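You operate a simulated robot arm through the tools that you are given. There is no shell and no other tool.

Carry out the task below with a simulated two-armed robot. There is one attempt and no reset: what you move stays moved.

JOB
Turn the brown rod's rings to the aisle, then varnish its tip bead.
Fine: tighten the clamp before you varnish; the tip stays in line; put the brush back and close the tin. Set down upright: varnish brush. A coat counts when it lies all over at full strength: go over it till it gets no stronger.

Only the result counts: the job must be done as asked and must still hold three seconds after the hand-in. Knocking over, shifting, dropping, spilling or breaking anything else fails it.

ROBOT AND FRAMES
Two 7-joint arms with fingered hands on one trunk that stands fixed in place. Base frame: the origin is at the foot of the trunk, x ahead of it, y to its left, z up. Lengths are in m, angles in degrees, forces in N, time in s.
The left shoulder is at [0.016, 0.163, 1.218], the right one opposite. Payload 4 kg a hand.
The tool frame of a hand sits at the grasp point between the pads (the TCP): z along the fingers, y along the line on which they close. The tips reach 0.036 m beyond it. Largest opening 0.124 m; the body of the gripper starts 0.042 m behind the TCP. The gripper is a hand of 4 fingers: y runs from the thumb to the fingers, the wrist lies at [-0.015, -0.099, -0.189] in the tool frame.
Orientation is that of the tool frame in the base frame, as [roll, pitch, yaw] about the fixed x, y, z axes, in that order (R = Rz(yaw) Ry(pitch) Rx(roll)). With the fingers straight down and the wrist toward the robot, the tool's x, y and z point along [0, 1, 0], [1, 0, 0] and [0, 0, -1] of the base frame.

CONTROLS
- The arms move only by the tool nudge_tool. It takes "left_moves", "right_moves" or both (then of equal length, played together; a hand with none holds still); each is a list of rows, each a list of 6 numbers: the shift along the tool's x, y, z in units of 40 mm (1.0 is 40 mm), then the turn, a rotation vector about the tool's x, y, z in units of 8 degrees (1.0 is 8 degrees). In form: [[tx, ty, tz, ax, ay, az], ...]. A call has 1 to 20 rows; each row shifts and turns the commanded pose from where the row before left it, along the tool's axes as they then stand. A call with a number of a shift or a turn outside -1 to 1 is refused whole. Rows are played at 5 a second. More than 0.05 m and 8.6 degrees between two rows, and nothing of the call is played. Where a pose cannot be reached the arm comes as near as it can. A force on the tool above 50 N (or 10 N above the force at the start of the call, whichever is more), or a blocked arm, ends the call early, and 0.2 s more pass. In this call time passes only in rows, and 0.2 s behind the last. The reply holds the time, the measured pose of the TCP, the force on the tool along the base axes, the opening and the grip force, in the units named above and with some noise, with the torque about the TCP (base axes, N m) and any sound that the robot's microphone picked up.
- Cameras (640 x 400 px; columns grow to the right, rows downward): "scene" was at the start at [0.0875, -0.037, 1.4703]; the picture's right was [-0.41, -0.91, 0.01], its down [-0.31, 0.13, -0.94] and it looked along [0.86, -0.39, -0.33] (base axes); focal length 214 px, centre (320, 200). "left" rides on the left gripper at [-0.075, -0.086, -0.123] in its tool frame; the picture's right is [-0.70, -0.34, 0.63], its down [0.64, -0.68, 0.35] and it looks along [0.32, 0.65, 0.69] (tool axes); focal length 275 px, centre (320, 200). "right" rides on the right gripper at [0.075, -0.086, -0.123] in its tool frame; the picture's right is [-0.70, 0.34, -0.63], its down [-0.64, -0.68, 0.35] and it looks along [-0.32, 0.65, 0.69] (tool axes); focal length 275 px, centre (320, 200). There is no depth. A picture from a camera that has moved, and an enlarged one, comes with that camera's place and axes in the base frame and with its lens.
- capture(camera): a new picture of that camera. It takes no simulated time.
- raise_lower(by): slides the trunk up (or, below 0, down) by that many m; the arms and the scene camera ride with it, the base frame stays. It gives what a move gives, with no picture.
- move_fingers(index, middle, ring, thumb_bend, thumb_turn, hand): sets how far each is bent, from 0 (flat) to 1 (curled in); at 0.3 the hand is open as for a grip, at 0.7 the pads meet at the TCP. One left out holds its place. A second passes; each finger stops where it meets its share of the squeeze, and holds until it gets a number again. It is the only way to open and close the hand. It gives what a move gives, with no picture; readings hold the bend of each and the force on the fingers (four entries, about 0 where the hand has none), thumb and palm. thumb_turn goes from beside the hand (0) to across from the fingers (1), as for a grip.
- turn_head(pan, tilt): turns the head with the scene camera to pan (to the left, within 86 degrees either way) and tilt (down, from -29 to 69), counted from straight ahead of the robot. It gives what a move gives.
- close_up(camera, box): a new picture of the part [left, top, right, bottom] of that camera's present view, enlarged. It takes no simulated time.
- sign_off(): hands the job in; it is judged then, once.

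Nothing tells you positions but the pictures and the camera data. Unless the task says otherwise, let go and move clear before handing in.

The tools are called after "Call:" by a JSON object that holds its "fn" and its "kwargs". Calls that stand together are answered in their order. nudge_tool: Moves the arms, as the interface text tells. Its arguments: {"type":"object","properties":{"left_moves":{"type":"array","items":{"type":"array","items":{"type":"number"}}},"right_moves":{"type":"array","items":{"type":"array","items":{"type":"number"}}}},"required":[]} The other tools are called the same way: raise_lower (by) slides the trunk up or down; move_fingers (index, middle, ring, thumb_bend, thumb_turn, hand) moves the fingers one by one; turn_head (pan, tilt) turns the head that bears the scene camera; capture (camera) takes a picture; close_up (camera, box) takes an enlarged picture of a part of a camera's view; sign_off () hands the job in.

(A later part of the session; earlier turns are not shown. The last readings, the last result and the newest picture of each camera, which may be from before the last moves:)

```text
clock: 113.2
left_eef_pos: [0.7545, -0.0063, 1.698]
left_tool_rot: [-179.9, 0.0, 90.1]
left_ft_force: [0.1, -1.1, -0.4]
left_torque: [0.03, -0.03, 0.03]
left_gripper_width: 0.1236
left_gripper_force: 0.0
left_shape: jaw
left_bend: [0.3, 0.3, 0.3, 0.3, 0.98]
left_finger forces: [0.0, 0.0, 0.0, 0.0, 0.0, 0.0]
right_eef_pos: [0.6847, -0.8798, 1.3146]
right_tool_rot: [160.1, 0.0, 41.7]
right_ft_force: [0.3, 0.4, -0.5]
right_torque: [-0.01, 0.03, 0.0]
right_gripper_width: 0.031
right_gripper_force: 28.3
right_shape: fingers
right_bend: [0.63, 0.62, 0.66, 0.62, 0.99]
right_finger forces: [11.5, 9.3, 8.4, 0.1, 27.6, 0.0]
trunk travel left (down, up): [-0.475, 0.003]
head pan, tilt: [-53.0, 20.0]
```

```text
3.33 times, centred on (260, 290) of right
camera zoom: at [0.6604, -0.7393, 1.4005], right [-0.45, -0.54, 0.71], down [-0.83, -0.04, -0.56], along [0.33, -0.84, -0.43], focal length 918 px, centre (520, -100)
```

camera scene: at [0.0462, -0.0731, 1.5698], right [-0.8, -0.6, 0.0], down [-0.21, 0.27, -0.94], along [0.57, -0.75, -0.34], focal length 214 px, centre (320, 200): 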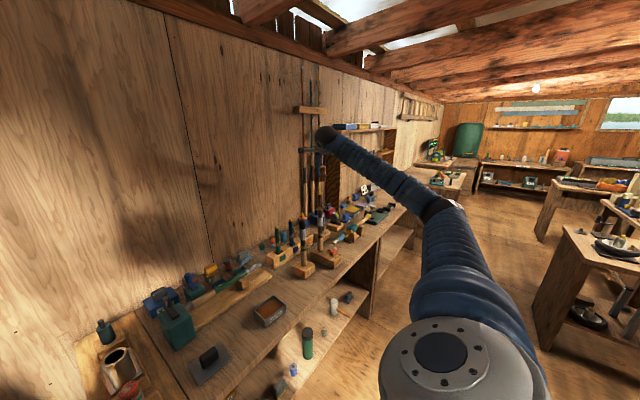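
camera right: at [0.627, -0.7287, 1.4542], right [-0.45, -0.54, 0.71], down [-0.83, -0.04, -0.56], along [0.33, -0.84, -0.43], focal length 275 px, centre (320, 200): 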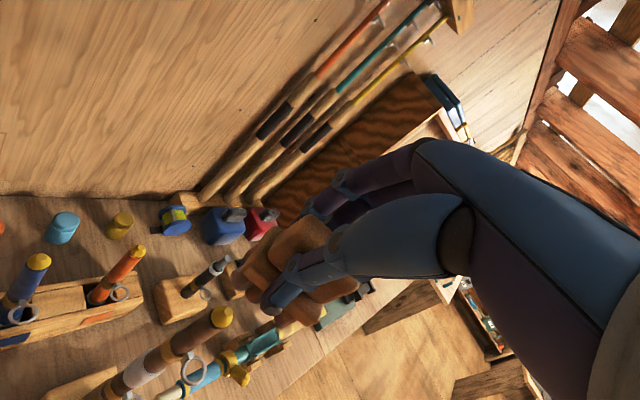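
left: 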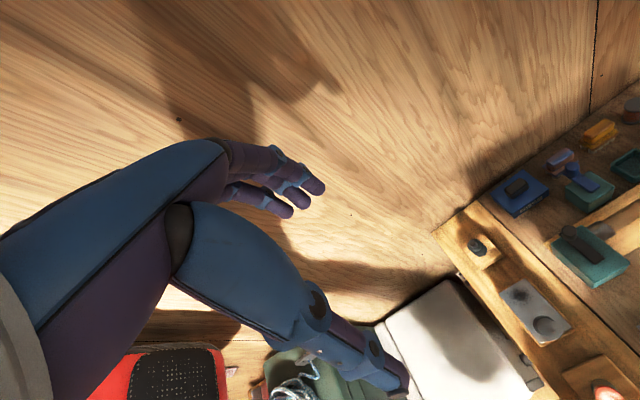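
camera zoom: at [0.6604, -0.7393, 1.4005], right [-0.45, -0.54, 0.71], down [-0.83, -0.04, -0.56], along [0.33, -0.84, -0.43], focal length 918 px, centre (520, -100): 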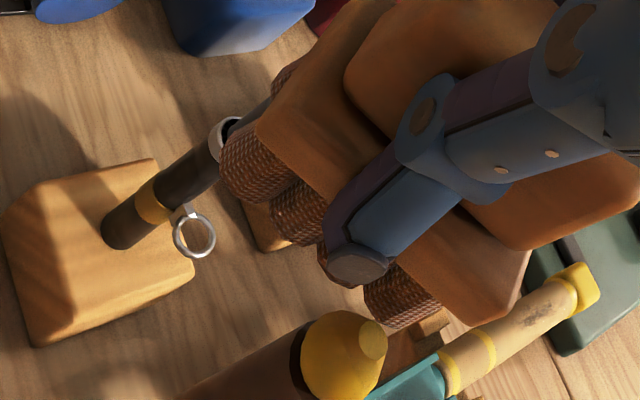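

The bead is now on the robot side of the tufts with a gap of about 1 cm. I'll pull the brush back toward the bead in small steps until it touches.

Call:
{"fn": "nudge_tool", "kwargs": {"right_moves": [[0.05, -0.15, 0, 0, 0, 0]]}}

Call:
{"fn": "nudge_tool", "kwargs": {"right_moves": [[0, -0.06, 0, 0, 0, 0]]}}

Call:
{"fn": "nudge_tool", "kwargs": {"right_moves": [[0, -0.05, 0, 0, 0, 0]]}}

Call:
{"fn": "close_up", "kwargs": {"camera": "scene", "box": [305, 175, 335, 205]}}

Call:
{"fn": "close_up", "kwargs": {"camera": "right", "box": [220, 250, 320, 350]}}

```text
clock: 113.6
left_eef_pos: [0.7523, -0.0058, 1.6992]
left_tool_rot: [-179.9, 0.1, 90.0]
left_ft_force: [0.8, 0.3, 0.7]
left_torque: [0.0, 0.03, 0.02]
left_gripper_width: 0.1236
left_gripper_force: 0.0
left_shape: jaw
left_bend: [0.3, 0.3, 0.3, 0.3, 0.98]
left_finger forces: [0.0, 0.1, 0.0, 0.0, 0.1, 0.1]
right_eef_pos: [0.6831, -0.8738, 1.3138]
right_tool_rot: [159.9, -0.1, 41.6]
right_ft_force: [1.0, 0.1, 1.3]
right_torque: [0.03, -0.02, 0.01]
right_gripper_width: 0.0315
right_gripper_force: 28.6
right_shape: fingers
right_bend: [0.63, 0.62, 0.66, 0.62, 0.99]
right_finger forces: [11.4, 9.5, 8.5, 0.0, 27.6, 0.0]
trunk travel left (down, up): [-0.475, 0.003]
head pan, tilt: [-53.0, 20.0]
```

```text
clock: 114.0
left_eef_pos: [0.7539, -0.0049, 1.6983]
left_tool_rot: [179.9, 0.1, 90.1]
left_ft_force: [-0.3, -1.2, -0.3]
left_torque: [-0.02, 0.02, 0.0]
left_gripper_width: 0.1237
left_gripper_force: 0.1
left_shape: jaw
left_bend: [0.3, 0.3, 0.3, 0.3, 0.98]
left_finger forces: [0.0, 0.0, 0.0, 0.0, 0.0, 0.0]
right_eef_pos: [0.6821, -0.8717, 1.3137]
right_tool_rot: [160.0, -0.1, 41.6]
right_ft_force: [0.9, 0.2, 4.3]
right_torque: [-0.11, 0.07, 0.03]
right_gripper_width: 0.0315
right_gripper_force: 29.1
right_shape: fingers
right_bend: [0.63, 0.62, 0.66, 0.62, 0.99]
right_finger forces: [10.7, 11.0, 9.2, 0.0, 27.7, 0.0]
trunk travel left (down, up): [-0.475, 0.003]
head pan, tilt: [-53.0, 20.0]
```

```text
clock: 114.4
left_eef_pos: [0.7536, -0.0055, 1.6978]
left_tool_rot: [-180.0, 0.1, 90.1]
left_ft_force: [0.4, 0.0, 0.5]
left_torque: [0.01, 0.0, -0.03]
left_gripper_width: 0.1239
left_gripper_force: 0.1
left_shape: jaw
left_bend: [0.3, 0.3, 0.3, 0.3, 0.98]
left_finger forces: [0.0, 0.0, 0.0, 0.1, 0.1, 0.1]
right_eef_pos: [0.6806, -0.8724, 1.3134]
right_tool_rot: [159.9, 0.0, 41.6]
right_ft_force: [1.5, -0.2, 7.2]
right_torque: [-0.15, 0.02, 0.05]
right_gripper_width: 0.0312
right_gripper_force: 29.8
right_shape: fingers
right_bend: [0.63, 0.62, 0.66, 0.62, 0.99]
right_finger forces: [10.4, 12.3, 9.7, 0.0, 27.8, 0.0]
trunk travel left (down, up): [-0.475, 0.003]
head pan, tilt: [-53.0, 20.0]
```

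```text
13.33 times, centred on (320, 190) of scene
camera zoom: at [0.0461, -0.0725, 1.57], right [-0.8, -0.6, 0.0], down [-0.21, 0.27, -0.94], along [0.57, -0.75, -0.34], focal length 2860 px, centre (320, 333)
```

zoom: 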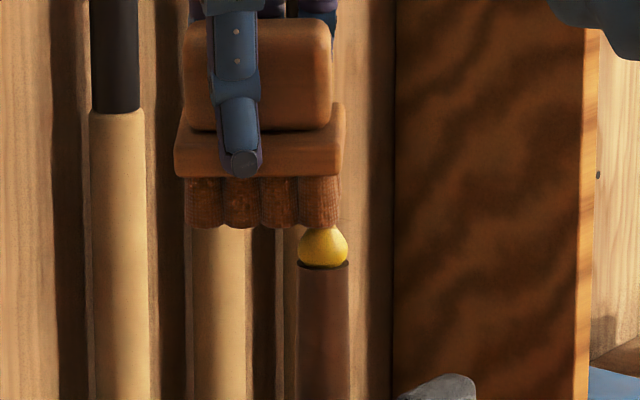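

```text
4.00 times, centred on (270, 300) of right
camera zoom: at [0.6558, -0.7302, 1.398], right [-0.45, -0.54, 0.71], down [-0.83, -0.04, -0.56], along [0.33, -0.84, -0.43], focal length 1101 px, centre (520, -200)
```

zoom: 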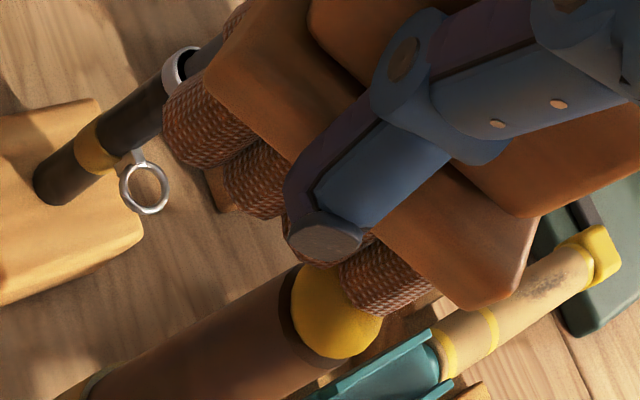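

The tuft tips were resting on the bead top (the bristle plane is closer to the hand than I assumed). I'll lift, go 12 mm further out, lower deeper beside the bead, then come back in.

Call:
{"fn": "nudge_tool", "kwargs": {"right_moves": [[0, 0, -0.1, 0, 0, 0], [0, 0.3, 0, 0, 0, 0], [0, 0, 0.43, 0, 0, 0]]}}

Call:
{"fn": "close_up", "kwargs": {"camera": "scene", "box": [305, 175, 335, 205]}}

Call:
{"fn": "close_up", "kwargs": {"camera": "right", "box": [220, 250, 320, 350]}}

```text
clock: 115.2
left_eef_pos: [0.7524, -0.0072, 1.6981]
left_tool_rot: [180.0, -0.1, 90.0]
left_ft_force: [0.5, -0.2, 0.1]
left_torque: [0.03, -0.04, -0.03]
left_gripper_width: 0.1236
left_gripper_force: 0.1
left_shape: jaw
left_bend: [0.3, 0.3, 0.3, 0.3, 0.98]
left_finger forces: [0.1, 0.0, 0.0, 0.1, 0.0, 0.0]
right_eef_pos: [0.6903, -0.885, 1.3023]
right_tool_rot: [160.1, -0.1, 41.6]
right_ft_force: [1.6, -1.7, 0.1]
right_torque: [-0.15, -0.06, 0.07]
right_gripper_width: 0.0314
right_gripper_force: 30.1
right_shape: fingers
right_bend: [0.63, 0.62, 0.66, 0.62, 0.99]
right_finger forces: [13.6, 11.1, 9.9, 0.1, 26.7, 0.0]
trunk travel left (down, up): [-0.475, 0.003]
head pan, tilt: [-53.0, 20.0]
```

```text
13.33 times, centred on (320, 190) of scene
camera zoom: at [0.0463, -0.0744, 1.5698], right [-0.8, -0.6, 0.0], down [-0.21, 0.27, -0.94], along [0.57, -0.75, -0.34], focal length 2860 px, centre (320, 333)
```

zoom: 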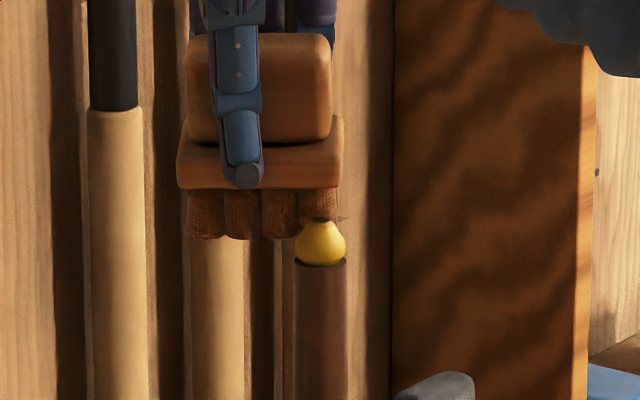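

```text
4.00 times, centred on (270, 300) of right
camera zoom: at [0.6656, -0.744, 1.3878], right [-0.45, -0.54, 0.71], down [-0.83, -0.04, -0.56], along [0.33, -0.84, -0.43], focal length 1101 px, centre (520, -200)
```

zoom: 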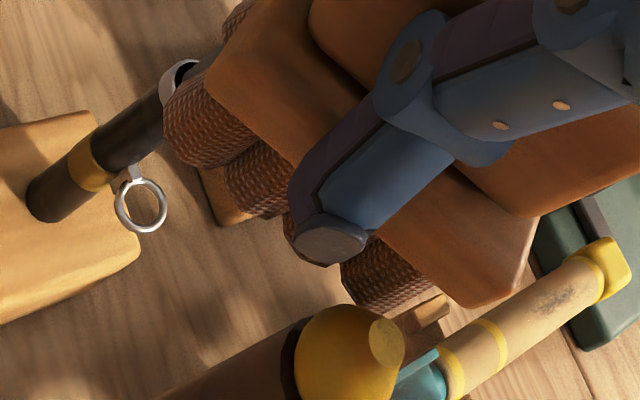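

Now the bead is in front of the tufts and lightly touching on its far side. I'll stroke sideways and up/down there.

Call:
{"fn": "nudge_tool", "kwargs": {"right_moves": [[0, -0.03, 0, 0, 0, 0], [0.12, 0, 0, 0, 0, 0], [-0.12, 0, 0, 0, 0, 0], [-0.12, 0, 0, 0, 0, 0], [0.12, 0, 0, 0, 0, 0], [0, 0, 0.1, 0, 0, 0], [0.12, 0, 0, 0, 0, 0], [-0.12, 0, 0, 0, 0, 0], [-0.12, 0, 0, 0, 0, 0], [0.12, 0, 0, 0, 0, 0], [0, 0, -0.1, 0, 0, 0]]}}

Call:
{"fn": "close_up", "kwargs": {"camera": "scene", "box": [305, 175, 335, 205]}}

Call:
{"fn": "close_up", "kwargs": {"camera": "right", "box": [220, 250, 320, 350]}}

```text
clock: 117.6
left_eef_pos: [0.7544, -0.0065, 1.6979]
left_tool_rot: [180.0, 0.0, 89.9]
left_ft_force: [0.6, -0.5, 1.2]
left_torque: [-0.01, 0.0, -0.03]
left_gripper_width: 0.1239
left_gripper_force: 0.0
left_shape: jaw
left_bend: [0.3, 0.3, 0.3, 0.3, 0.98]
left_finger forces: [0.0, 0.0, 0.1, 0.0, 0.0, 0.0]
right_eef_pos: [0.6904, -0.8844, 1.3019]
right_tool_rot: [160.1, -0.1, 41.5]
right_ft_force: [4.6, -4.1, -2.2]
right_torque: [-0.25, -0.31, 0.17]
right_gripper_width: 0.0312
right_gripper_force: 30.7
right_shape: fingers
right_bend: [0.63, 0.62, 0.65, 0.62, 0.99]
right_finger forces: [15.6, 11.4, 10.2, 0.0, 24.3, 0.1]
trunk travel left (down, up): [-0.475, 0.003]
head pan, tilt: [-53.0, 20.0]
```

```text
13.33 times, centred on (320, 190) of scene
camera zoom: at [0.0466, -0.074, 1.5698], right [-0.8, -0.6, 0.0], down [-0.21, 0.27, -0.94], along [0.57, -0.75, -0.34], focal length 2860 px, centre (320, 333)
```

zoom: 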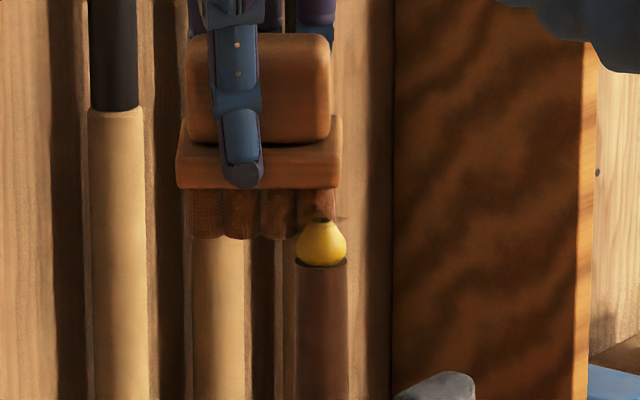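

```text
4.00 times, centred on (270, 300) of right
camera zoom: at [0.6655, -0.7427, 1.3883], right [-0.45, -0.54, 0.71], down [-0.83, -0.04, -0.56], along [0.33, -0.84, -0.43], focal length 1101 px, centre (520, -200)
```

zoom: 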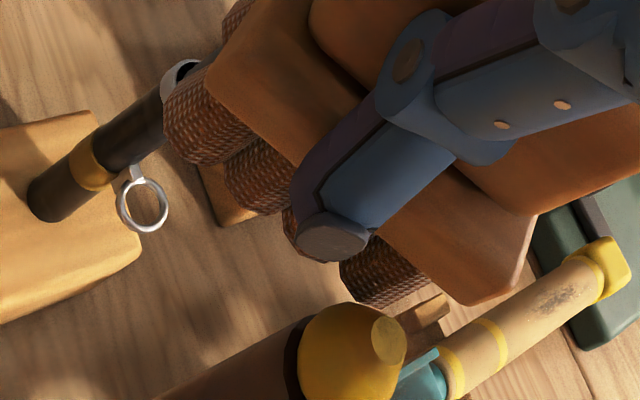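

I'll zoom on the bead from the right camera to see what the far side and top look like.

Call:
{"fn": "close_up", "kwargs": {"camera": "right", "box": [284, 316, 334, 356]}}

Call:
{"fn": "close_up", "kwargs": {"camera": "scene", "box": [312, 188, 328, 200]}}

```text
10.00 times, centred on (309, 336) of right
camera zoom: at [0.6655, -0.7427, 1.3883], right [-0.45, -0.54, 0.71], down [-0.83, -0.04, -0.56], along [0.33, -0.84, -0.43], focal length 2753 px, centre (430, -1160)
```

zoom: 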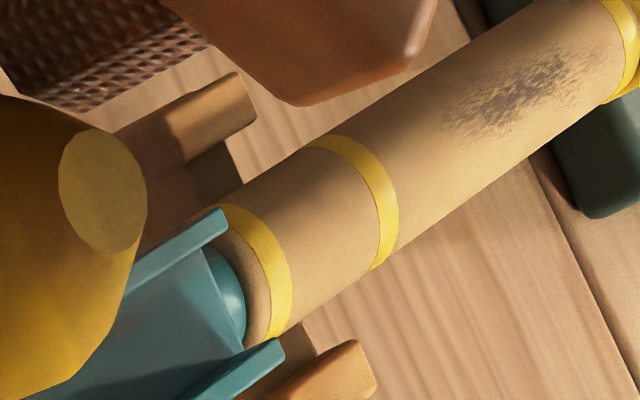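

```text
16.00 times, centred on (320, 194) of scene
camera zoom: at [0.0466, -0.074, 1.5698], right [-0.8, -0.6, 0.0], down [-0.21, 0.27, -0.94], along [0.57, -0.75, -0.34], focal length 3432 px, centre (320, 296)
```

zoom: 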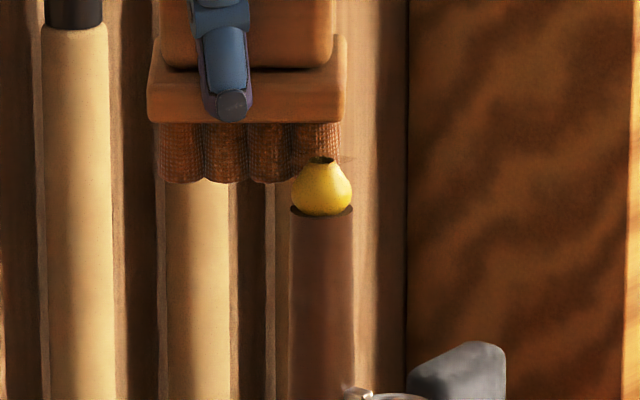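

I'll back the brush away to compare the bead in clear light.

Call:
{"fn": "nudge_tool", "kwargs": {"right_moves": [[0, 0.2, 0, 0, 0, 0], [0, 0, -0.6, 0, 0, 0], [0, 0, -0.6, 0, 0, 0], [-0.5, 0, 0, 0, 0, 0]]}}

Call:
{"fn": "close_up", "kwargs": {"camera": "scene", "box": [312, 188, 328, 200]}}

Call:
{"fn": "close_up", "kwargs": {"camera": "right", "box": [200, 260, 300, 340]}}

Call:
{"fn": "close_up", "kwargs": {"camera": "scene", "box": [260, 180, 340, 240]}}

```text
clock: 118.6
left_eef_pos: [0.7525, -0.0074, 1.6979]
left_tool_rot: [-179.9, 0.0, 90.1]
left_ft_force: [-1.3, -0.3, 0.5]
left_torque: [0.0, -0.01, -0.02]
left_gripper_width: 0.1239
left_gripper_force: 0.2
left_shape: jaw
left_bend: [0.3, 0.3, 0.3, 0.3, 0.98]
left_finger forces: [0.0, 0.0, 0.0, 0.1, 0.0, 0.0]
right_eef_pos: [0.6701, -0.8896, 1.3523]
right_tool_rot: [160.1, -0.1, 41.6]
right_ft_force: [0.0, -0.4, -0.9]
right_torque: [0.0, 0.0, -0.01]
right_gripper_width: 0.0311
right_gripper_force: 29.7
right_shape: fingers
right_bend: [0.63, 0.62, 0.66, 0.62, 0.99]
right_finger forces: [12.1, 10.1, 8.7, 0.0, 27.9, 0.0]
trunk travel left (down, up): [-0.475, 0.003]
head pan, tilt: [-53.0, 20.0]
```

```text
16.00 times, centred on (320, 194) of scene
camera zoom: at [0.0451, -0.0744, 1.5699], right [-0.8, -0.6, 0.0], down [-0.21, 0.27, -0.94], along [0.57, -0.75, -0.34], focal length 3432 px, centre (320, 296)
```

zoom: 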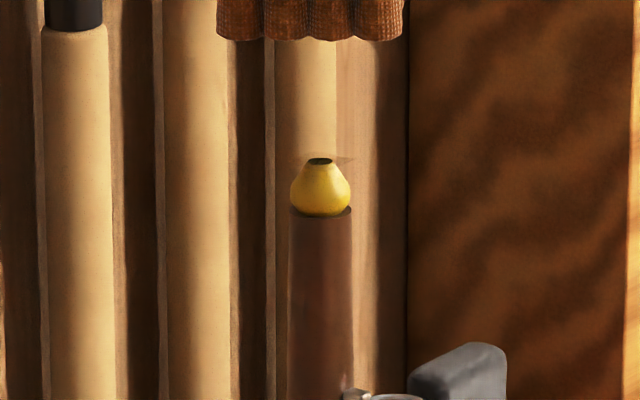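

```text
5.00 times, centred on (250, 300) of right
camera zoom: at [0.6442, -0.7485, 1.4377], right [-0.45, -0.54, 0.71], down [-0.83, -0.04, -0.56], along [0.33, -0.84, -0.43], focal length 1376 px, centre (670, -300)
```

zoom: 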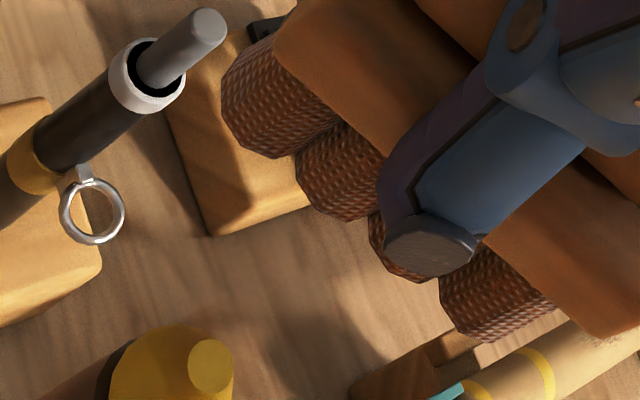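

```text
6.67 times, centred on (300, 210) of scene
camera zoom: at [0.0451, -0.0744, 1.5699], right [-0.8, -0.6, 0.0], down [-0.21, 0.27, -0.94], along [0.57, -0.75, -0.34], focal length 1430 px, centre (453, 133)
```

zoom: 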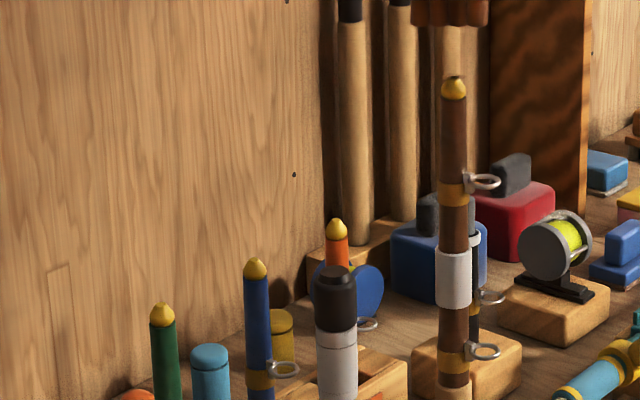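

The top is coated (it now looks dark and glossy from the head). For the near side I'll bring the brush round to point outward and press the tuft ends on the side facing the robot; first back off and re-orient.

Call:
{"fn": "nudge_tool", "kwargs": {"right_moves": [[0, 0.2565, -0.705, 0, 0, 0], [0, -0.735, -0.267, 0, 0, 0], [0, -0.735, -0.267, 0, 0, 0], [0, -0.735, -0.267, 0, 0, 0], [0, -0.735, -0.267, 0, 0, 0], [0, 0, 0, -0.893, 0, 0], [0, 0, 0, -0.893, 0, 0], [0, 0, 0, -0.893, 0, 0], [0, 0, 0, -0.893, 0, 0], [0, 0, 0, -0.893, 0, 0], [0, 0, 0, -0.893, 0, 0], [0, 0, 0, -0.893, 0, 0]]}}

Call:
{"fn": "capture", "kwargs": {"camera": "right"}}

Call:
{"fn": "close_up", "kwargs": {"camera": "scene", "box": [260, 130, 380, 220]}}

```text
clock: 121.2
left_eef_pos: [0.7536, -0.0067, 1.697]
left_tool_rot: [180.0, 0.0, 90.0]
left_ft_force: [-0.8, 0.6, -1.1]
left_torque: [-0.04, 0.03, 0.02]
left_gripper_width: 0.1237
left_gripper_force: 0.0
left_shape: jaw
left_bend: [0.3, 0.3, 0.3, 0.3, 0.98]
left_finger forces: [0.0, 0.0, 0.0, 0.0, 0.1, 0.1]
right_eef_pos: [0.5864, -0.7959, 1.3821]
right_tool_rot: [131.5, -0.1, 41.5]
right_ft_force: [-0.1, 0.1, -1.0]
right_torque: [0.01, 0.04, 0.04]
right_gripper_width: 0.0311
right_gripper_force: 27.8
right_shape: fingers
right_bend: [0.63, 0.62, 0.66, 0.62, 0.99]
right_finger forces: [10.9, 8.7, 8.6, 0.1, 27.6, 0.0]
right hand out of reach, approached as far as the arm can: row 10, 11, 12
trunk travel left (down, up): [-0.475, 0.003]
head pan, tilt: [-53.0, 20.0]
```

```text
taken
camera right: at [0.5445, -0.6359, 1.3979], right [-0.69, -0.27, 0.67], down [-0.61, -0.28, -0.74], along [0.39, -0.92, 0.03], focal length 275 px, centre (320, 200)
```

right: 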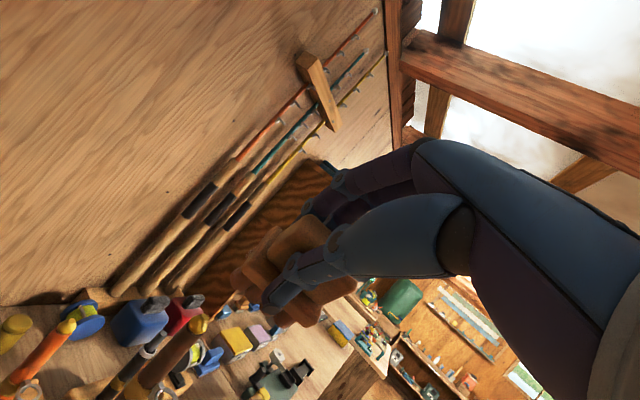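

```text
4.44 times, centred on (320, 175) of scene
camera zoom: at [0.0464, -0.0734, 1.5699], right [-0.8, -0.6, 0.0], down [-0.21, 0.27, -0.94], along [0.57, -0.75, -0.34], focal length 953 px, centre (320, 311)
```

zoom: 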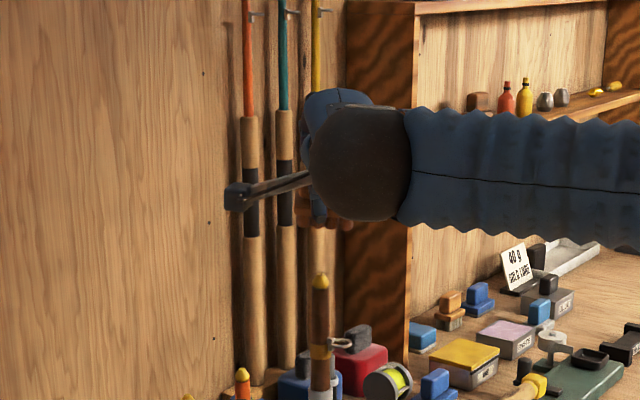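

The wrist reached its limit at about 48°, so I'll use the other attitude (thumb left, brush pointing outward as when I gripped the rod). First return to tool-down and move back toward the robot.

Call:
{"fn": "nudge_tool", "kwargs": {"right_moves": [[0, 0, 0, 0.875, 0, 0], [0, 0, 0, 0.875, 0, 0], [0, 0, 0, 0.875, 0, 0], [0, 0, 0, 0.875, 0, 0], [0, 0, 0, 0.875, 0, 0]]}}

```text
clock: 122.4
left_eef_pos: [0.7539, -0.0058, 1.6983]
left_tool_rot: [179.9, 0.0, 90.0]
left_ft_force: [-0.5, 0.8, 0.6]
left_torque: [0.01, 0.01, 0.0]
left_gripper_width: 0.1236
left_gripper_force: 0.0
left_shape: jaw
left_bend: [0.3, 0.3, 0.3, 0.3, 0.98]
left_finger forces: [0.0, 0.0, 0.1, 0.1, 0.0, 0.1]
right_eef_pos: [0.5864, -0.7956, 1.3818]
right_tool_rot: [166.6, -0.2, 41.6]
right_ft_force: [1.0, 0.5, -0.9]
right_torque: [-0.03, 0.02, -0.04]
right_gripper_width: 0.031
right_gripper_force: 27.0
right_shape: fingers
right_bend: [0.63, 0.62, 0.66, 0.62, 0.99]
right_finger forces: [10.2, 8.6, 8.4, 0.1, 27.1, 0.0]
trunk travel left (down, up): [-0.475, 0.003]
head pan, tilt: [-53.0, 20.0]
```

Clipped pose confirmed; now levelling, moving back, and turning into the new attitude.

Call:
{"fn": "nudge_tool", "kwargs": {"right_moves": [[0, 0, 0, 0.84, 0, 0], [0, 0, 0, 0.84, 0, 0], [0.16, -0.83, 0, 0, 0, 0], [0.16, -0.83, 0, 0, 0, 0], [0.16, -0.83, 0, 0, 0, 0], [0.16, -0.83, 0, 0, 0, 0], [0.16, -0.83, 0, 0, 0, 0]]}}

Call:
{"fn": "nudge_tool", "kwargs": {"right_moves": [[0, 0, 0, 0, 0, 0.933], [0, 0, 0, 0, 0, 0.933], [0, 0, 0, 0, 0, 0.933], [0, 0, 0, 0, 0, 0.933], [0, 0, 0, 0, 0, 0.933], [0, 0, 0, 0, 0, 0.933], [0, 0, 0, 0, 0, 0.933], [0, 0, 0, 0, 0, 0.933], [0, 0, 0, 0, 0, 0.933], [0, 0, 0, 0, 0, 0.933], [0, 0, 0, 0, 0, 0.933], [0, 0, 0, 0, 0, 0.933]]}}

Call:
{"fn": "nudge_tool", "kwargs": {"right_moves": [[0, 0, 0, 0, 0.875, 0], [0, 0, 0, 0, 0.875, 0], [0, 0, 0, 0, 0.875, 0], [0, 0, 0, 0, 0.875, 0], [0, 0, 0, 0, 0.875, 0], [0, 0, 0, 0, 0.875, 0], [0, 0, 0, 0, 0.875, 0], [0, 0, 0, 0, 0.875, 0], [0, 0, 0, 0, 0.875, 0], [0, 0, 0, 0, 0.875, 0]]}}

Call:
{"fn": "capture", "kwargs": {"camera": "right"}}

Call:
{"fn": "capture", "kwargs": {"camera": "scene"}}

```text
clock: 124.0
left_eef_pos: [0.7526, -0.005, 1.6987]
left_tool_rot: [-180.0, 0.1, 90.1]
left_ft_force: [1.0, -0.1, -0.2]
left_torque: [0.01, 0.02, 0.0]
left_gripper_width: 0.1236
left_gripper_force: 0.0
left_shape: jaw
left_bend: [0.3, 0.3, 0.3, 0.3, 0.98]
left_finger forces: [0.0, 0.0, 0.0, 0.1, 0.0, 0.0]
right_eef_pos: [0.5009, -0.6496, 1.3813]
right_tool_rot: [179.9, 0.0, 41.5]
right_ft_force: [0.4, -0.6, -0.4]
right_torque: [-0.01, -0.02, -0.01]
right_gripper_width: 0.0309
right_gripper_force: 27.3
right_shape: fingers
right_bend: [0.62, 0.64, 0.66, 0.62, 0.99]
right_finger forces: [12.2, 7.4, 8.3, 0.1, 26.7, 0.0]
trunk travel left (down, up): [-0.475, 0.003]
head pan, tilt: [-53.0, 20.0]
```

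```text
clock: 126.6
left_eef_pos: [0.7541, -0.0063, 1.6971]
left_tool_rot: [-179.9, 0.0, 90.0]
left_ft_force: [0.0, -1.0, -0.2]
left_torque: [0.0, -0.01, 0.03]
left_gripper_width: 0.1239
left_gripper_force: 0.0
left_shape: jaw
left_bend: [0.3, 0.3, 0.3, 0.3, 0.98]
left_finger forces: [0.1, 0.1, 0.0, 0.0, 0.1, 0.0]
right_eef_pos: [0.5005, -0.6502, 1.3824]
right_tool_rot: [-180.0, 0.0, -47.9]
right_ft_force: [-0.3, -0.4, -1.8]
right_torque: [-0.02, 0.0, 0.01]
right_gripper_width: 0.031
right_gripper_force: 27.4
right_shape: fingers
right_bend: [0.62, 0.64, 0.66, 0.62, 0.99]
right_finger forces: [12.0, 7.5, 8.3, 0.0, 26.8, 0.0]
trunk travel left (down, up): [-0.475, 0.003]
head pan, tilt: [-53.0, 20.0]
```

```text
clock: 128.8
left_eef_pos: [0.7552, -0.0068, 1.6969]
left_tool_rot: [-179.9, 0.0, 90.0]
left_ft_force: [0.3, -0.4, -0.9]
left_torque: [-0.01, -0.01, 0.01]
left_gripper_width: 0.1237
left_gripper_force: 0.1
left_shape: jaw
left_bend: [0.3, 0.3, 0.3, 0.3, 0.98]
left_finger forces: [0.1, 0.0, 0.0, 0.1, 0.0, 0.0]
right_eef_pos: [0.5017, -0.6512, 1.3808]
right_tool_rot: [-179.8, -70.0, -48.1]
right_ft_force: [-0.3, 0.0, -0.7]
right_torque: [0.0, 0.04, 0.01]
right_gripper_width: 0.0307
right_gripper_force: 26.4
right_shape: fingers
right_bend: [0.62, 0.64, 0.66, 0.62, 0.99]
right_finger forces: [11.3, 7.6, 8.2, 0.1, 26.6, 0.1]
trunk travel left (down, up): [-0.475, 0.003]
head pan, tilt: [-53.0, 20.0]
```

```text
taken
camera right: at [0.5046, -0.5274, 1.4927], right [-0.81, 0.39, -0.44], down [0.58, 0.38, -0.72], along [-0.12, -0.84, -0.53], focal length 275 px, centre (320, 200)
```

right: 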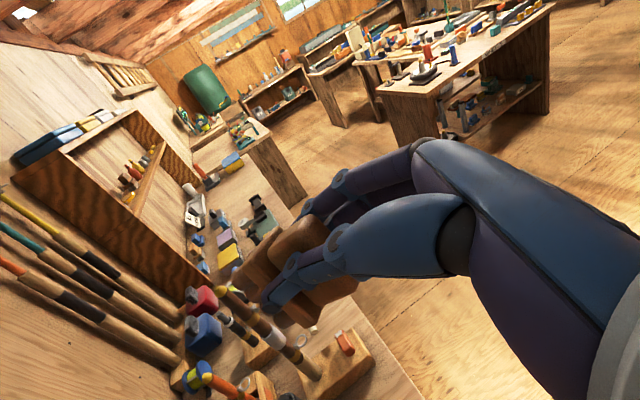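

```text
taken
camera scene: at [0.0468, -0.0733, 1.5699], right [-0.8, -0.6, 0.0], down [-0.21, 0.27, -0.94], along [0.57, -0.75, -0.34], focal length 214 px, centre (320, 200)
```

scene: 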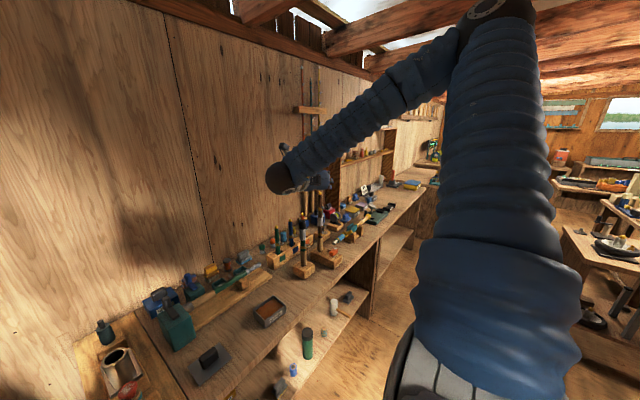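

The attitude is reached. I'll bring the brush to about 5 cm short of the bead on the robot's side and look.

Call:
{"fn": "nudge_tool", "kwargs": {"right_moves": [[-0.171, 0.204, 0.967, 0, 0, 0], [-0.171, 0.204, 0.967, 0, 0, 0], [-0.171, 0.204, 0.967, 0, 0, 0], [-0.171, 0.204, 0.967, 0, 0, 0], [-0.171, 0.204, 0.967, 0, 0, 0]]}}

Call:
{"fn": "capture", "kwargs": {"camera": "right"}}

Call:
{"fn": "close_up", "kwargs": {"camera": "right", "box": [200, 220, 320, 340]}}

Call:
{"fn": "close_up", "kwargs": {"camera": "scene", "box": [280, 150, 360, 220]}}

```text
clock: 130.0
left_eef_pos: [0.7547, -0.0082, 1.6979]
left_tool_rot: [-179.9, 0.0, 90.0]
left_ft_force: [0.7, -0.2, 0.6]
left_torque: [0.02, 0.03, -0.01]
left_gripper_width: 0.1238
left_gripper_force: 0.1
left_shape: jaw
left_bend: [0.3, 0.3, 0.3, 0.3, 0.98]
left_finger forces: [0.1, 0.0, 0.0, 0.1, 0.0, 0.1]
right_eef_pos: [0.5853, -0.8079, 1.2816]
right_tool_rot: [-179.7, -70.0, -48.1]
right_ft_force: [1.1, 0.6, -0.2]
right_torque: [0.03, 0.03, 0.01]
right_gripper_width: 0.0311
right_gripper_force: 26.3
right_shape: fingers
right_bend: [0.62, 0.64, 0.67, 0.62, 0.99]
right_finger forces: [11.1, 7.5, 8.2, 0.0, 26.6, 0.0]
trunk travel left (down, up): [-0.475, 0.003]
head pan, tilt: [-53.0, 20.0]
```

```text
taken
camera right: at [0.5904, -0.6844, 1.3932], right [-0.81, 0.39, -0.44], down [0.58, 0.38, -0.72], along [-0.12, -0.84, -0.53], focal length 275 px, centre (320, 200)
```

right: 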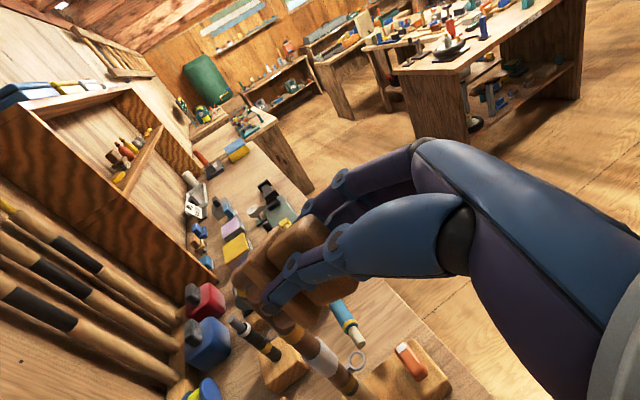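

```text
3.33 times, centred on (260, 280) of right
camera zoom: at [0.5904, -0.6844, 1.3932], right [-0.81, 0.39, -0.44], down [0.58, 0.38, -0.72], along [-0.12, -0.84, -0.53], focal length 918 px, centre (520, -67)
```

zoom: 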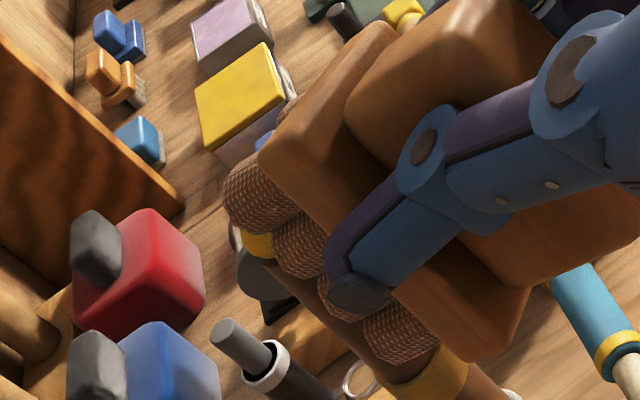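

```text
5.71 times, centred on (320, 185) of scene
camera zoom: at [0.0471, -0.0747, 1.5698], right [-0.8, -0.6, 0.0], down [-0.21, 0.27, -0.94], along [0.56, -0.75, -0.34], focal length 1226 px, centre (320, 286)
```

zoom: 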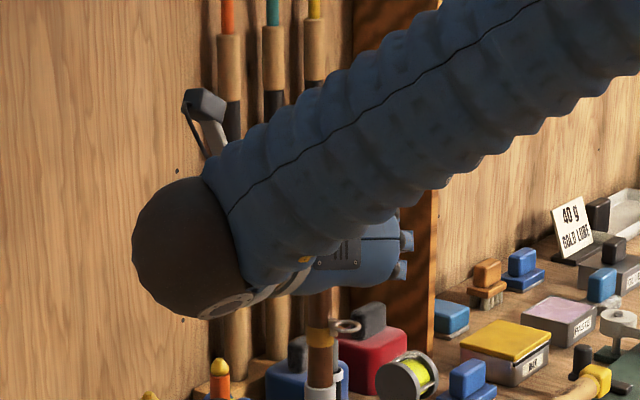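

The bead lines up with the middle of the tuft block from this side. Advancing 4 cm, then small steps until contact.

Call:
{"fn": "nudge_tool", "kwargs": {"right_moves": [[0, 0, 0.5, 0, 0, 0], [0, 0, 0.45, 0, 0, 0]]}}

Call:
{"fn": "close_up", "kwargs": {"camera": "right", "box": [200, 220, 320, 340]}}

Call:
{"fn": "nudge_tool", "kwargs": {"right_moves": [[0, 0, 0.1, 0, 0, 0]]}}

Call:
{"fn": "nudge_tool", "kwargs": {"right_moves": [[0, 0, 0.05, 0, 0, 0]]}}

```text
clock: 130.6
left_eef_pos: [0.7545, -0.0074, 1.6979]
left_tool_rot: [180.0, -0.1, 90.0]
left_ft_force: [-0.3, 0.0, -0.6]
left_torque: [0.02, -0.02, -0.02]
left_gripper_width: 0.1237
left_gripper_force: 0.1
left_shape: jaw
left_bend: [0.3, 0.3, 0.3, 0.3, 0.98]
left_finger forces: [0.1, 0.1, 0.1, 0.0, 0.0, 0.0]
right_eef_pos: [0.6088, -0.8338, 1.2692]
right_tool_rot: [-179.8, -69.9, -48.1]
right_ft_force: [-0.7, 0.0, -0.8]
right_torque: [0.01, -0.02, 0.01]
right_gripper_width: 0.0309
right_gripper_force: 27.6
right_shape: fingers
right_bend: [0.62, 0.64, 0.66, 0.62, 0.99]
right_finger forces: [12.0, 8.2, 8.2, 0.0, 27.6, 0.0]
trunk travel left (down, up): [-0.475, 0.003]
head pan, tilt: [-53.0, 20.0]
```

```text
3.33 times, centred on (260, 280) of right
camera zoom: at [0.6132, -0.7102, 1.381], right [-0.81, 0.39, -0.44], down [0.58, 0.38, -0.72], along [-0.12, -0.84, -0.53], focal length 918 px, centre (520, -67)
```

zoom: 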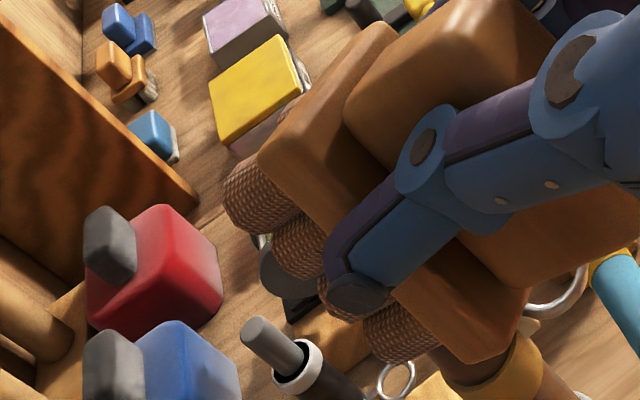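

```text
clock: 131.0
left_eef_pos: [0.753, -0.0035, 1.6988]
left_tool_rot: [179.9, 0.1, 89.9]
left_ft_force: [0.5, 0.3, 0.2]
left_torque: [-0.04, -0.03, -0.02]
left_gripper_width: 0.1237
left_gripper_force: 0.0
left_shape: jaw
left_bend: [0.3, 0.3, 0.3, 0.3, 0.98]
left_finger forces: [0.0, 0.1, 0.1, 0.1, 0.0, 0.1]
right_eef_pos: [0.6113, -0.8333, 1.2689]
right_tool_rot: [-179.6, -70.1, -48.2]
right_ft_force: [-3.0, 2.1, 1.4]
right_torque: [0.03, 0.06, -0.01]
right_gripper_width: 0.031
right_gripper_force: 29.3
right_shape: fingers
right_bend: [0.62, 0.64, 0.67, 0.62, 0.98]
right_finger forces: [13.3, 9.5, 8.2, 0.0, 28.5, 0.0]
trunk travel left (down, up): [-0.475, 0.003]
head pan, tilt: [-53.0, 20.0]
```

```text
clock: 131.4
left_eef_pos: [0.7506, -0.0049, 1.6993]
left_tool_rot: [179.9, 0.1, 89.9]
left_ft_force: [-0.9, -0.3, 0.4]
left_torque: [-0.02, -0.02, -0.01]
left_gripper_width: 0.1236
left_gripper_force: 0.0
left_shape: jaw
left_bend: [0.3, 0.3, 0.3, 0.3, 0.98]
left_finger forces: [0.0, 0.0, 0.1, 0.1, 0.0, 0.0]
right_eef_pos: [0.6096, -0.8339, 1.2692]
right_tool_rot: [179.9, -70.0, -47.9]
right_ft_force: [-12.5, 10.1, 5.2]
right_torque: [0.0, 0.23, -0.27]
right_gripper_width: 0.031
right_gripper_force: 34.8
right_shape: fingers
right_bend: [0.62, 0.64, 0.66, 0.62, 0.98]
right_finger forces: [17.6, 14.2, 8.5, 0.1, 29.8, 0.0]
trunk travel left (down, up): [-0.475, 0.003]
head pan, tilt: [-53.0, 20.0]
```

Contact, a bit too firm (17 N); I'll ease back 1.5 mm and stroke sideways and up/down.

Call:
{"fn": "nudge_tool", "kwargs": {"right_moves": [[0, 0, -0.045, 0, 0, 0]]}}

Call:
{"fn": "nudge_tool", "kwargs": {"right_moves": [[0, 0.12, 0, 0, 0, 0], [0, 0.12, 0, 0, 0, 0], [0, -0.12, 0, 0, 0, 0], [0, -0.12, 0, 0, 0, 0], [0, -0.12, 0, 0, 0, 0], [0, -0.12, 0, 0, 0, 0], [0, 0.12, 0, 0, 0, 0], [0, 0.12, 0, 0, 0, 0], [0.1, 0, 0, 0, 0, 0], [-0.1, 0, 0, 0, 0, 0], [-0.1, 0, 0, 0, 0, 0], [0.1, 0, 0, 0, 0, 0]]}}

Call:
{"fn": "nudge_tool", "kwargs": {"right_moves": [[0, 0, -0.5, 0, 0, 0], [0, 0, -0.9, 0, 0, 0]]}}

Call:
{"fn": "close_up", "kwargs": {"camera": "right", "box": [200, 220, 320, 340]}}

Call:
{"fn": "close_up", "kwargs": {"camera": "scene", "box": [295, 170, 345, 210]}}

```text
clock: 131.8
left_eef_pos: [0.7521, -0.0059, 1.6974]
left_tool_rot: [180.0, 0.0, 90.0]
left_ft_force: [-0.4, -0.6, 0.1]
left_torque: [0.01, 0.0, -0.03]
left_gripper_width: 0.1237
left_gripper_force: 0.1
left_shape: jaw
left_bend: [0.3, 0.3, 0.3, 0.3, 0.98]
left_finger forces: [0.0, 0.0, 0.0, 0.0, 0.1, 0.0]
right_eef_pos: [0.6105, -0.8332, 1.2691]
right_tool_rot: [-179.7, -70.0, -48.2]
right_ft_force: [-4.9, 2.4, 0.7]
right_torque: [0.02, 0.06, -0.1]
right_gripper_width: 0.0309
right_gripper_force: 30.7
right_shape: fingers
right_bend: [0.62, 0.64, 0.66, 0.62, 0.98]
right_finger forces: [14.4, 10.3, 8.6, 0.0, 28.1, 0.0]
trunk travel left (down, up): [-0.475, 0.003]
head pan, tilt: [-53.0, 20.0]
```

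```text
clock: 134.4
left_eef_pos: [0.7534, -0.0061, 1.6979]
left_tool_rot: [180.0, 0.0, 90.1]
left_ft_force: [-0.3, -0.1, 0.2]
left_torque: [-0.06, 0.03, -0.01]
left_gripper_width: 0.1238
left_gripper_force: 0.0
left_shape: jaw
left_bend: [0.3, 0.3, 0.3, 0.3, 0.98]
left_finger forces: [0.1, 0.0, 0.1, 0.1, 0.0, 0.0]
right_eef_pos: [0.6092, -0.8352, 1.2685]
right_tool_rot: [179.9, -70.1, -47.9]
right_ft_force: [-2.0, 1.7, -1.2]
right_torque: [0.07, 0.11, -0.05]
right_gripper_width: 0.0309
right_gripper_force: 29.6
right_shape: fingers
right_bend: [0.62, 0.64, 0.67, 0.62, 0.98]
right_finger forces: [12.6, 10.4, 8.7, 0.1, 27.9, 0.0]
trunk travel left (down, up): [-0.475, 0.003]
head pan, tilt: [-53.0, 20.0]
```

```text
clock: 135.0
left_eef_pos: [0.7528, -0.0047, 1.6985]
left_tool_rot: [179.9, 0.1, 90.1]
left_ft_force: [-0.2, 0.4, -0.4]
left_torque: [-0.01, -0.03, -0.02]
left_gripper_width: 0.1237
left_gripper_force: 0.1
left_shape: jaw
left_bend: [0.3, 0.3, 0.3, 0.3, 0.98]
left_finger forces: [0.1, 0.0, 0.0, 0.1, 0.0, 0.0]
right_eef_pos: [0.5752, -0.7956, 1.2886]
right_tool_rot: [-179.8, -70.1, -48.1]
right_ft_force: [-0.1, 0.1, -0.5]
right_torque: [0.03, 0.03, 0.0]
right_gripper_width: 0.0308
right_gripper_force: 28.5
right_shape: fingers
right_bend: [0.62, 0.64, 0.67, 0.62, 0.98]
right_finger forces: [12.5, 8.4, 8.5, 0.0, 27.6, 0.1]
trunk travel left (down, up): [-0.475, 0.003]
head pan, tilt: [-53.0, 20.0]
```

```text
3.33 times, centred on (260, 280) of right
camera zoom: at [0.578, -0.6711, 1.4015], right [-0.81, 0.39, -0.44], down [0.58, 0.38, -0.72], along [-0.12, -0.84, -0.53], focal length 918 px, centre (520, -67)
```

zoom: 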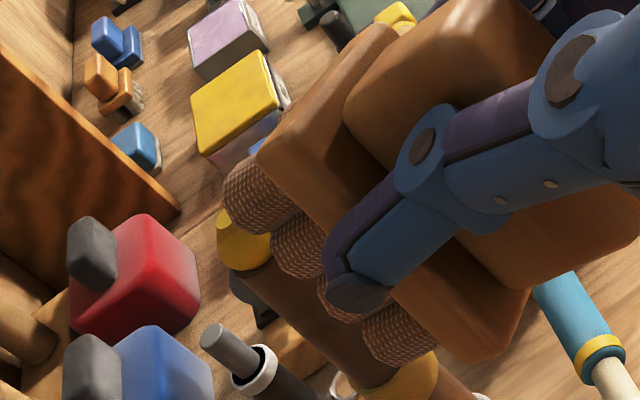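

```text
10.00 times, centred on (320, 190) of scene
camera zoom: at [0.0445, -0.072, 1.5701], right [-0.8, -0.6, 0.0], down [-0.21, 0.27, -0.94], along [0.57, -0.75, -0.34], focal length 2145 px, centre (320, 300)
```

zoom: 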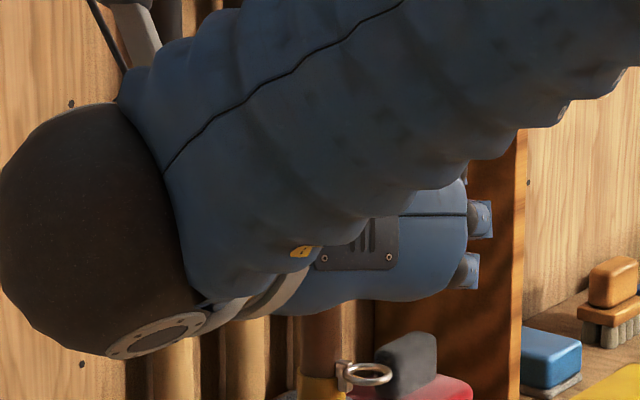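

Zooming on the bead from the right camera.

Call:
{"fn": "close_up", "kwargs": {"camera": "right", "box": [258, 275, 298, 305]}}

```text
13.33 times, centred on (278, 290) of right
camera zoom: at [0.578, -0.6711, 1.4015], right [-0.81, 0.39, -0.44], down [0.58, 0.38, -0.72], along [-0.12, -0.84, -0.53], focal length 3670 px, centre (880, -1000)
```

zoom: 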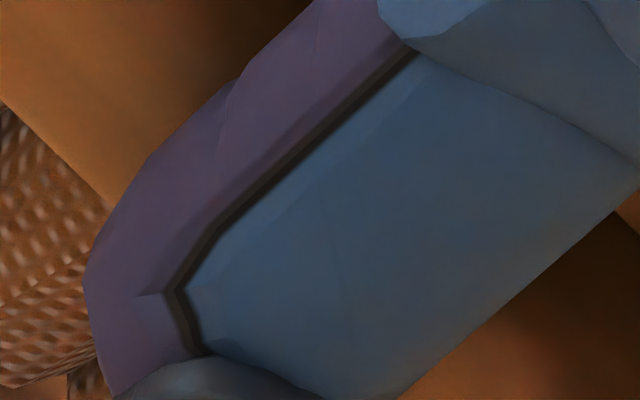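

Call:
{"fn": "close_up", "kwargs": {"camera": "right", "box": [220, 278, 252, 304]}}

```text
15.38 times, centred on (236, 291) of right
camera zoom: at [0.578, -0.6711, 1.4015], right [-0.81, 0.39, -0.44], down [0.58, 0.38, -0.72], along [-0.12, -0.84, -0.53], focal length 4235 px, centre (1612, -1200)
```

zoom: 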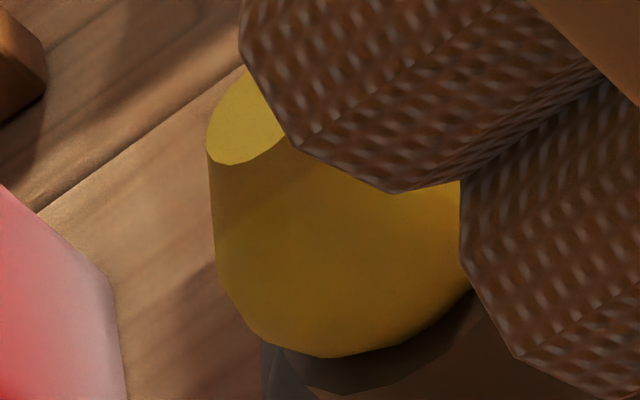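

I'll swing the arm out of the head camera's line of sight to judge the near side properly.

Call:
{"fn": "nudge_tool", "kwargs": {"right_moves": [[0, 0, -0.9, 0, 0, 0], [0.9, 0, 0, 0, 0, 0], [0.9, 0, 0, 0, 0, 0], [0.9, 0, 0, 0, 0, 0], [0.9, 0, 0, 0, 0, 0]]}}

Call:
{"fn": "close_up", "kwargs": {"camera": "scene", "box": [308, 185, 332, 203]}}

Call:
{"fn": "close_up", "kwargs": {"camera": "scene", "box": [260, 180, 340, 240]}}

```text
clock: 136.2
left_eef_pos: [0.753, -0.006, 1.6969]
left_tool_rot: [-180.0, 0.1, 90.0]
left_ft_force: [-0.3, 0.2, 0.5]
left_torque: [-0.05, 0.01, 0.01]
left_gripper_width: 0.1238
left_gripper_force: 0.0
left_shape: jaw
left_bend: [0.3, 0.3, 0.3, 0.3, 0.98]
left_finger forces: [0.1, 0.1, 0.0, 0.0, 0.1, 0.0]
right_eef_pos: [0.5851, -0.8063, 1.4361]
right_tool_rot: [-179.7, -70.0, -48.2]
right_ft_force: [0.8, 0.2, -0.7]
right_torque: [0.02, 0.01, -0.01]
right_gripper_width: 0.0311
right_gripper_force: 28.7
right_shape: fingers
right_bend: [0.62, 0.64, 0.67, 0.62, 0.98]
right_finger forces: [12.4, 8.2, 8.5, 0.0, 27.6, 0.1]
trunk travel left (down, up): [-0.475, 0.003]
head pan, tilt: [-53.0, 20.0]
```

```text
16.00 times, centred on (320, 194) of scene
camera zoom: at [0.0462, -0.0726, 1.57], right [-0.8, -0.6, 0.0], down [-0.21, 0.27, -0.94], along [0.57, -0.75, -0.34], focal length 3432 px, centre (320, 296)
```

zoom: 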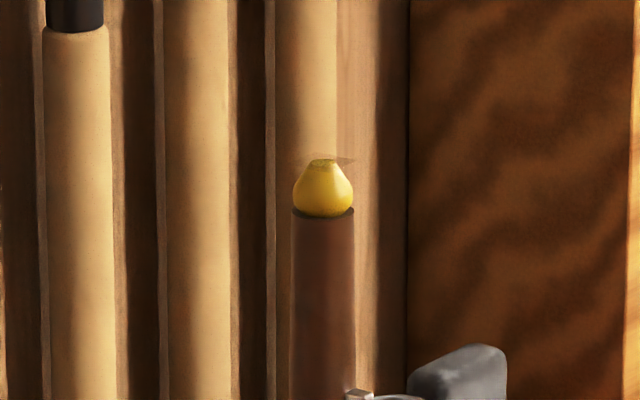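

```text
6.67 times, centred on (300, 210) of scene
camera zoom: at [0.0462, -0.0726, 1.57], right [-0.8, -0.6, 0.0], down [-0.21, 0.27, -0.94], along [0.57, -0.75, -0.34], focal length 1430 px, centre (453, 133)
```

zoom: 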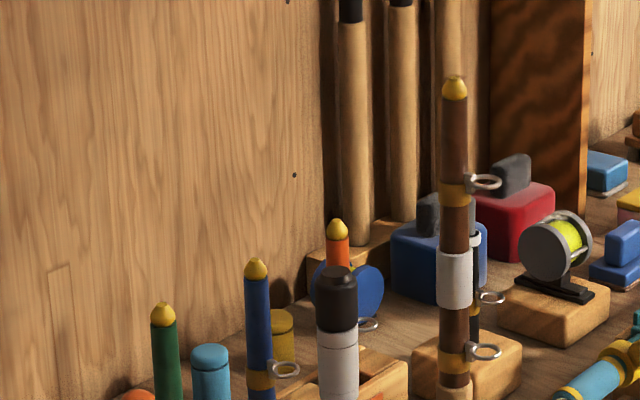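

The dark top was only the brush's shadow, so I need a careful colour comparison between this bead and the untouched ones.

Call:
{"fn": "close_up", "kwargs": {"camera": "scene", "box": [296, 218, 320, 233]}}

Call:
{"fn": "close_up", "kwargs": {"camera": "scene", "box": [264, 212, 300, 242]}}

Call:
{"fn": "capture", "kwargs": {"camera": "right"}}

```text
16.00 times, centred on (308, 226) of scene
camera zoom: at [0.0462, -0.0726, 1.57], right [-0.8, -0.6, 0.0], down [-0.21, 0.27, -0.94], along [0.57, -0.75, -0.34], focal length 3432 px, centre (512, -208)
```

zoom: 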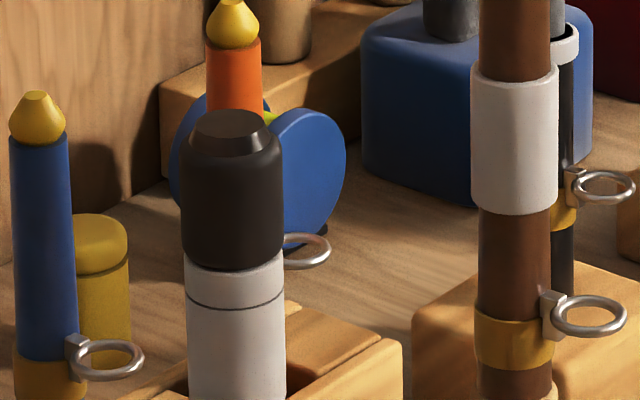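

```text
13.33 times, centred on (282, 227) of scene
camera zoom: at [0.0462, -0.0726, 1.57], right [-0.8, -0.6, 0.0], down [-0.21, 0.27, -0.94], along [0.57, -0.75, -0.34], focal length 2860 px, centre (827, -160)
```

zoom: 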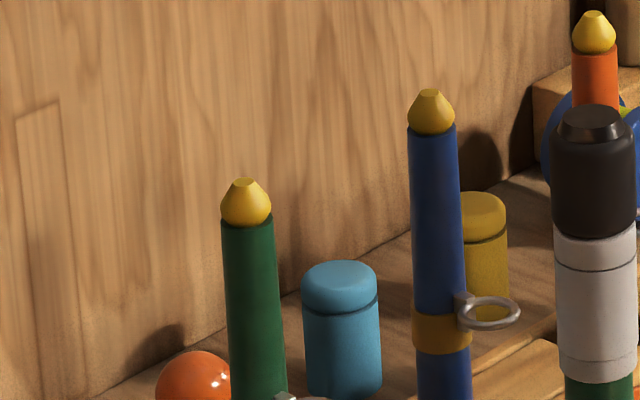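

```text
taken
camera right: at [0.5895, -0.6832, 1.5475], right [-0.81, 0.39, -0.44], down [0.58, 0.38, -0.72], along [-0.12, -0.84, -0.53], focal length 275 px, centre (320, 200)
```

right: 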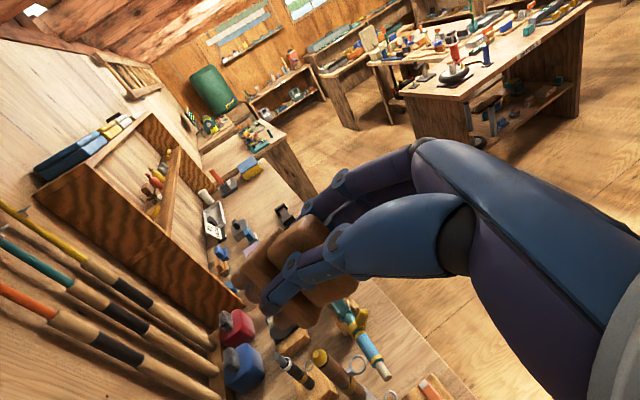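

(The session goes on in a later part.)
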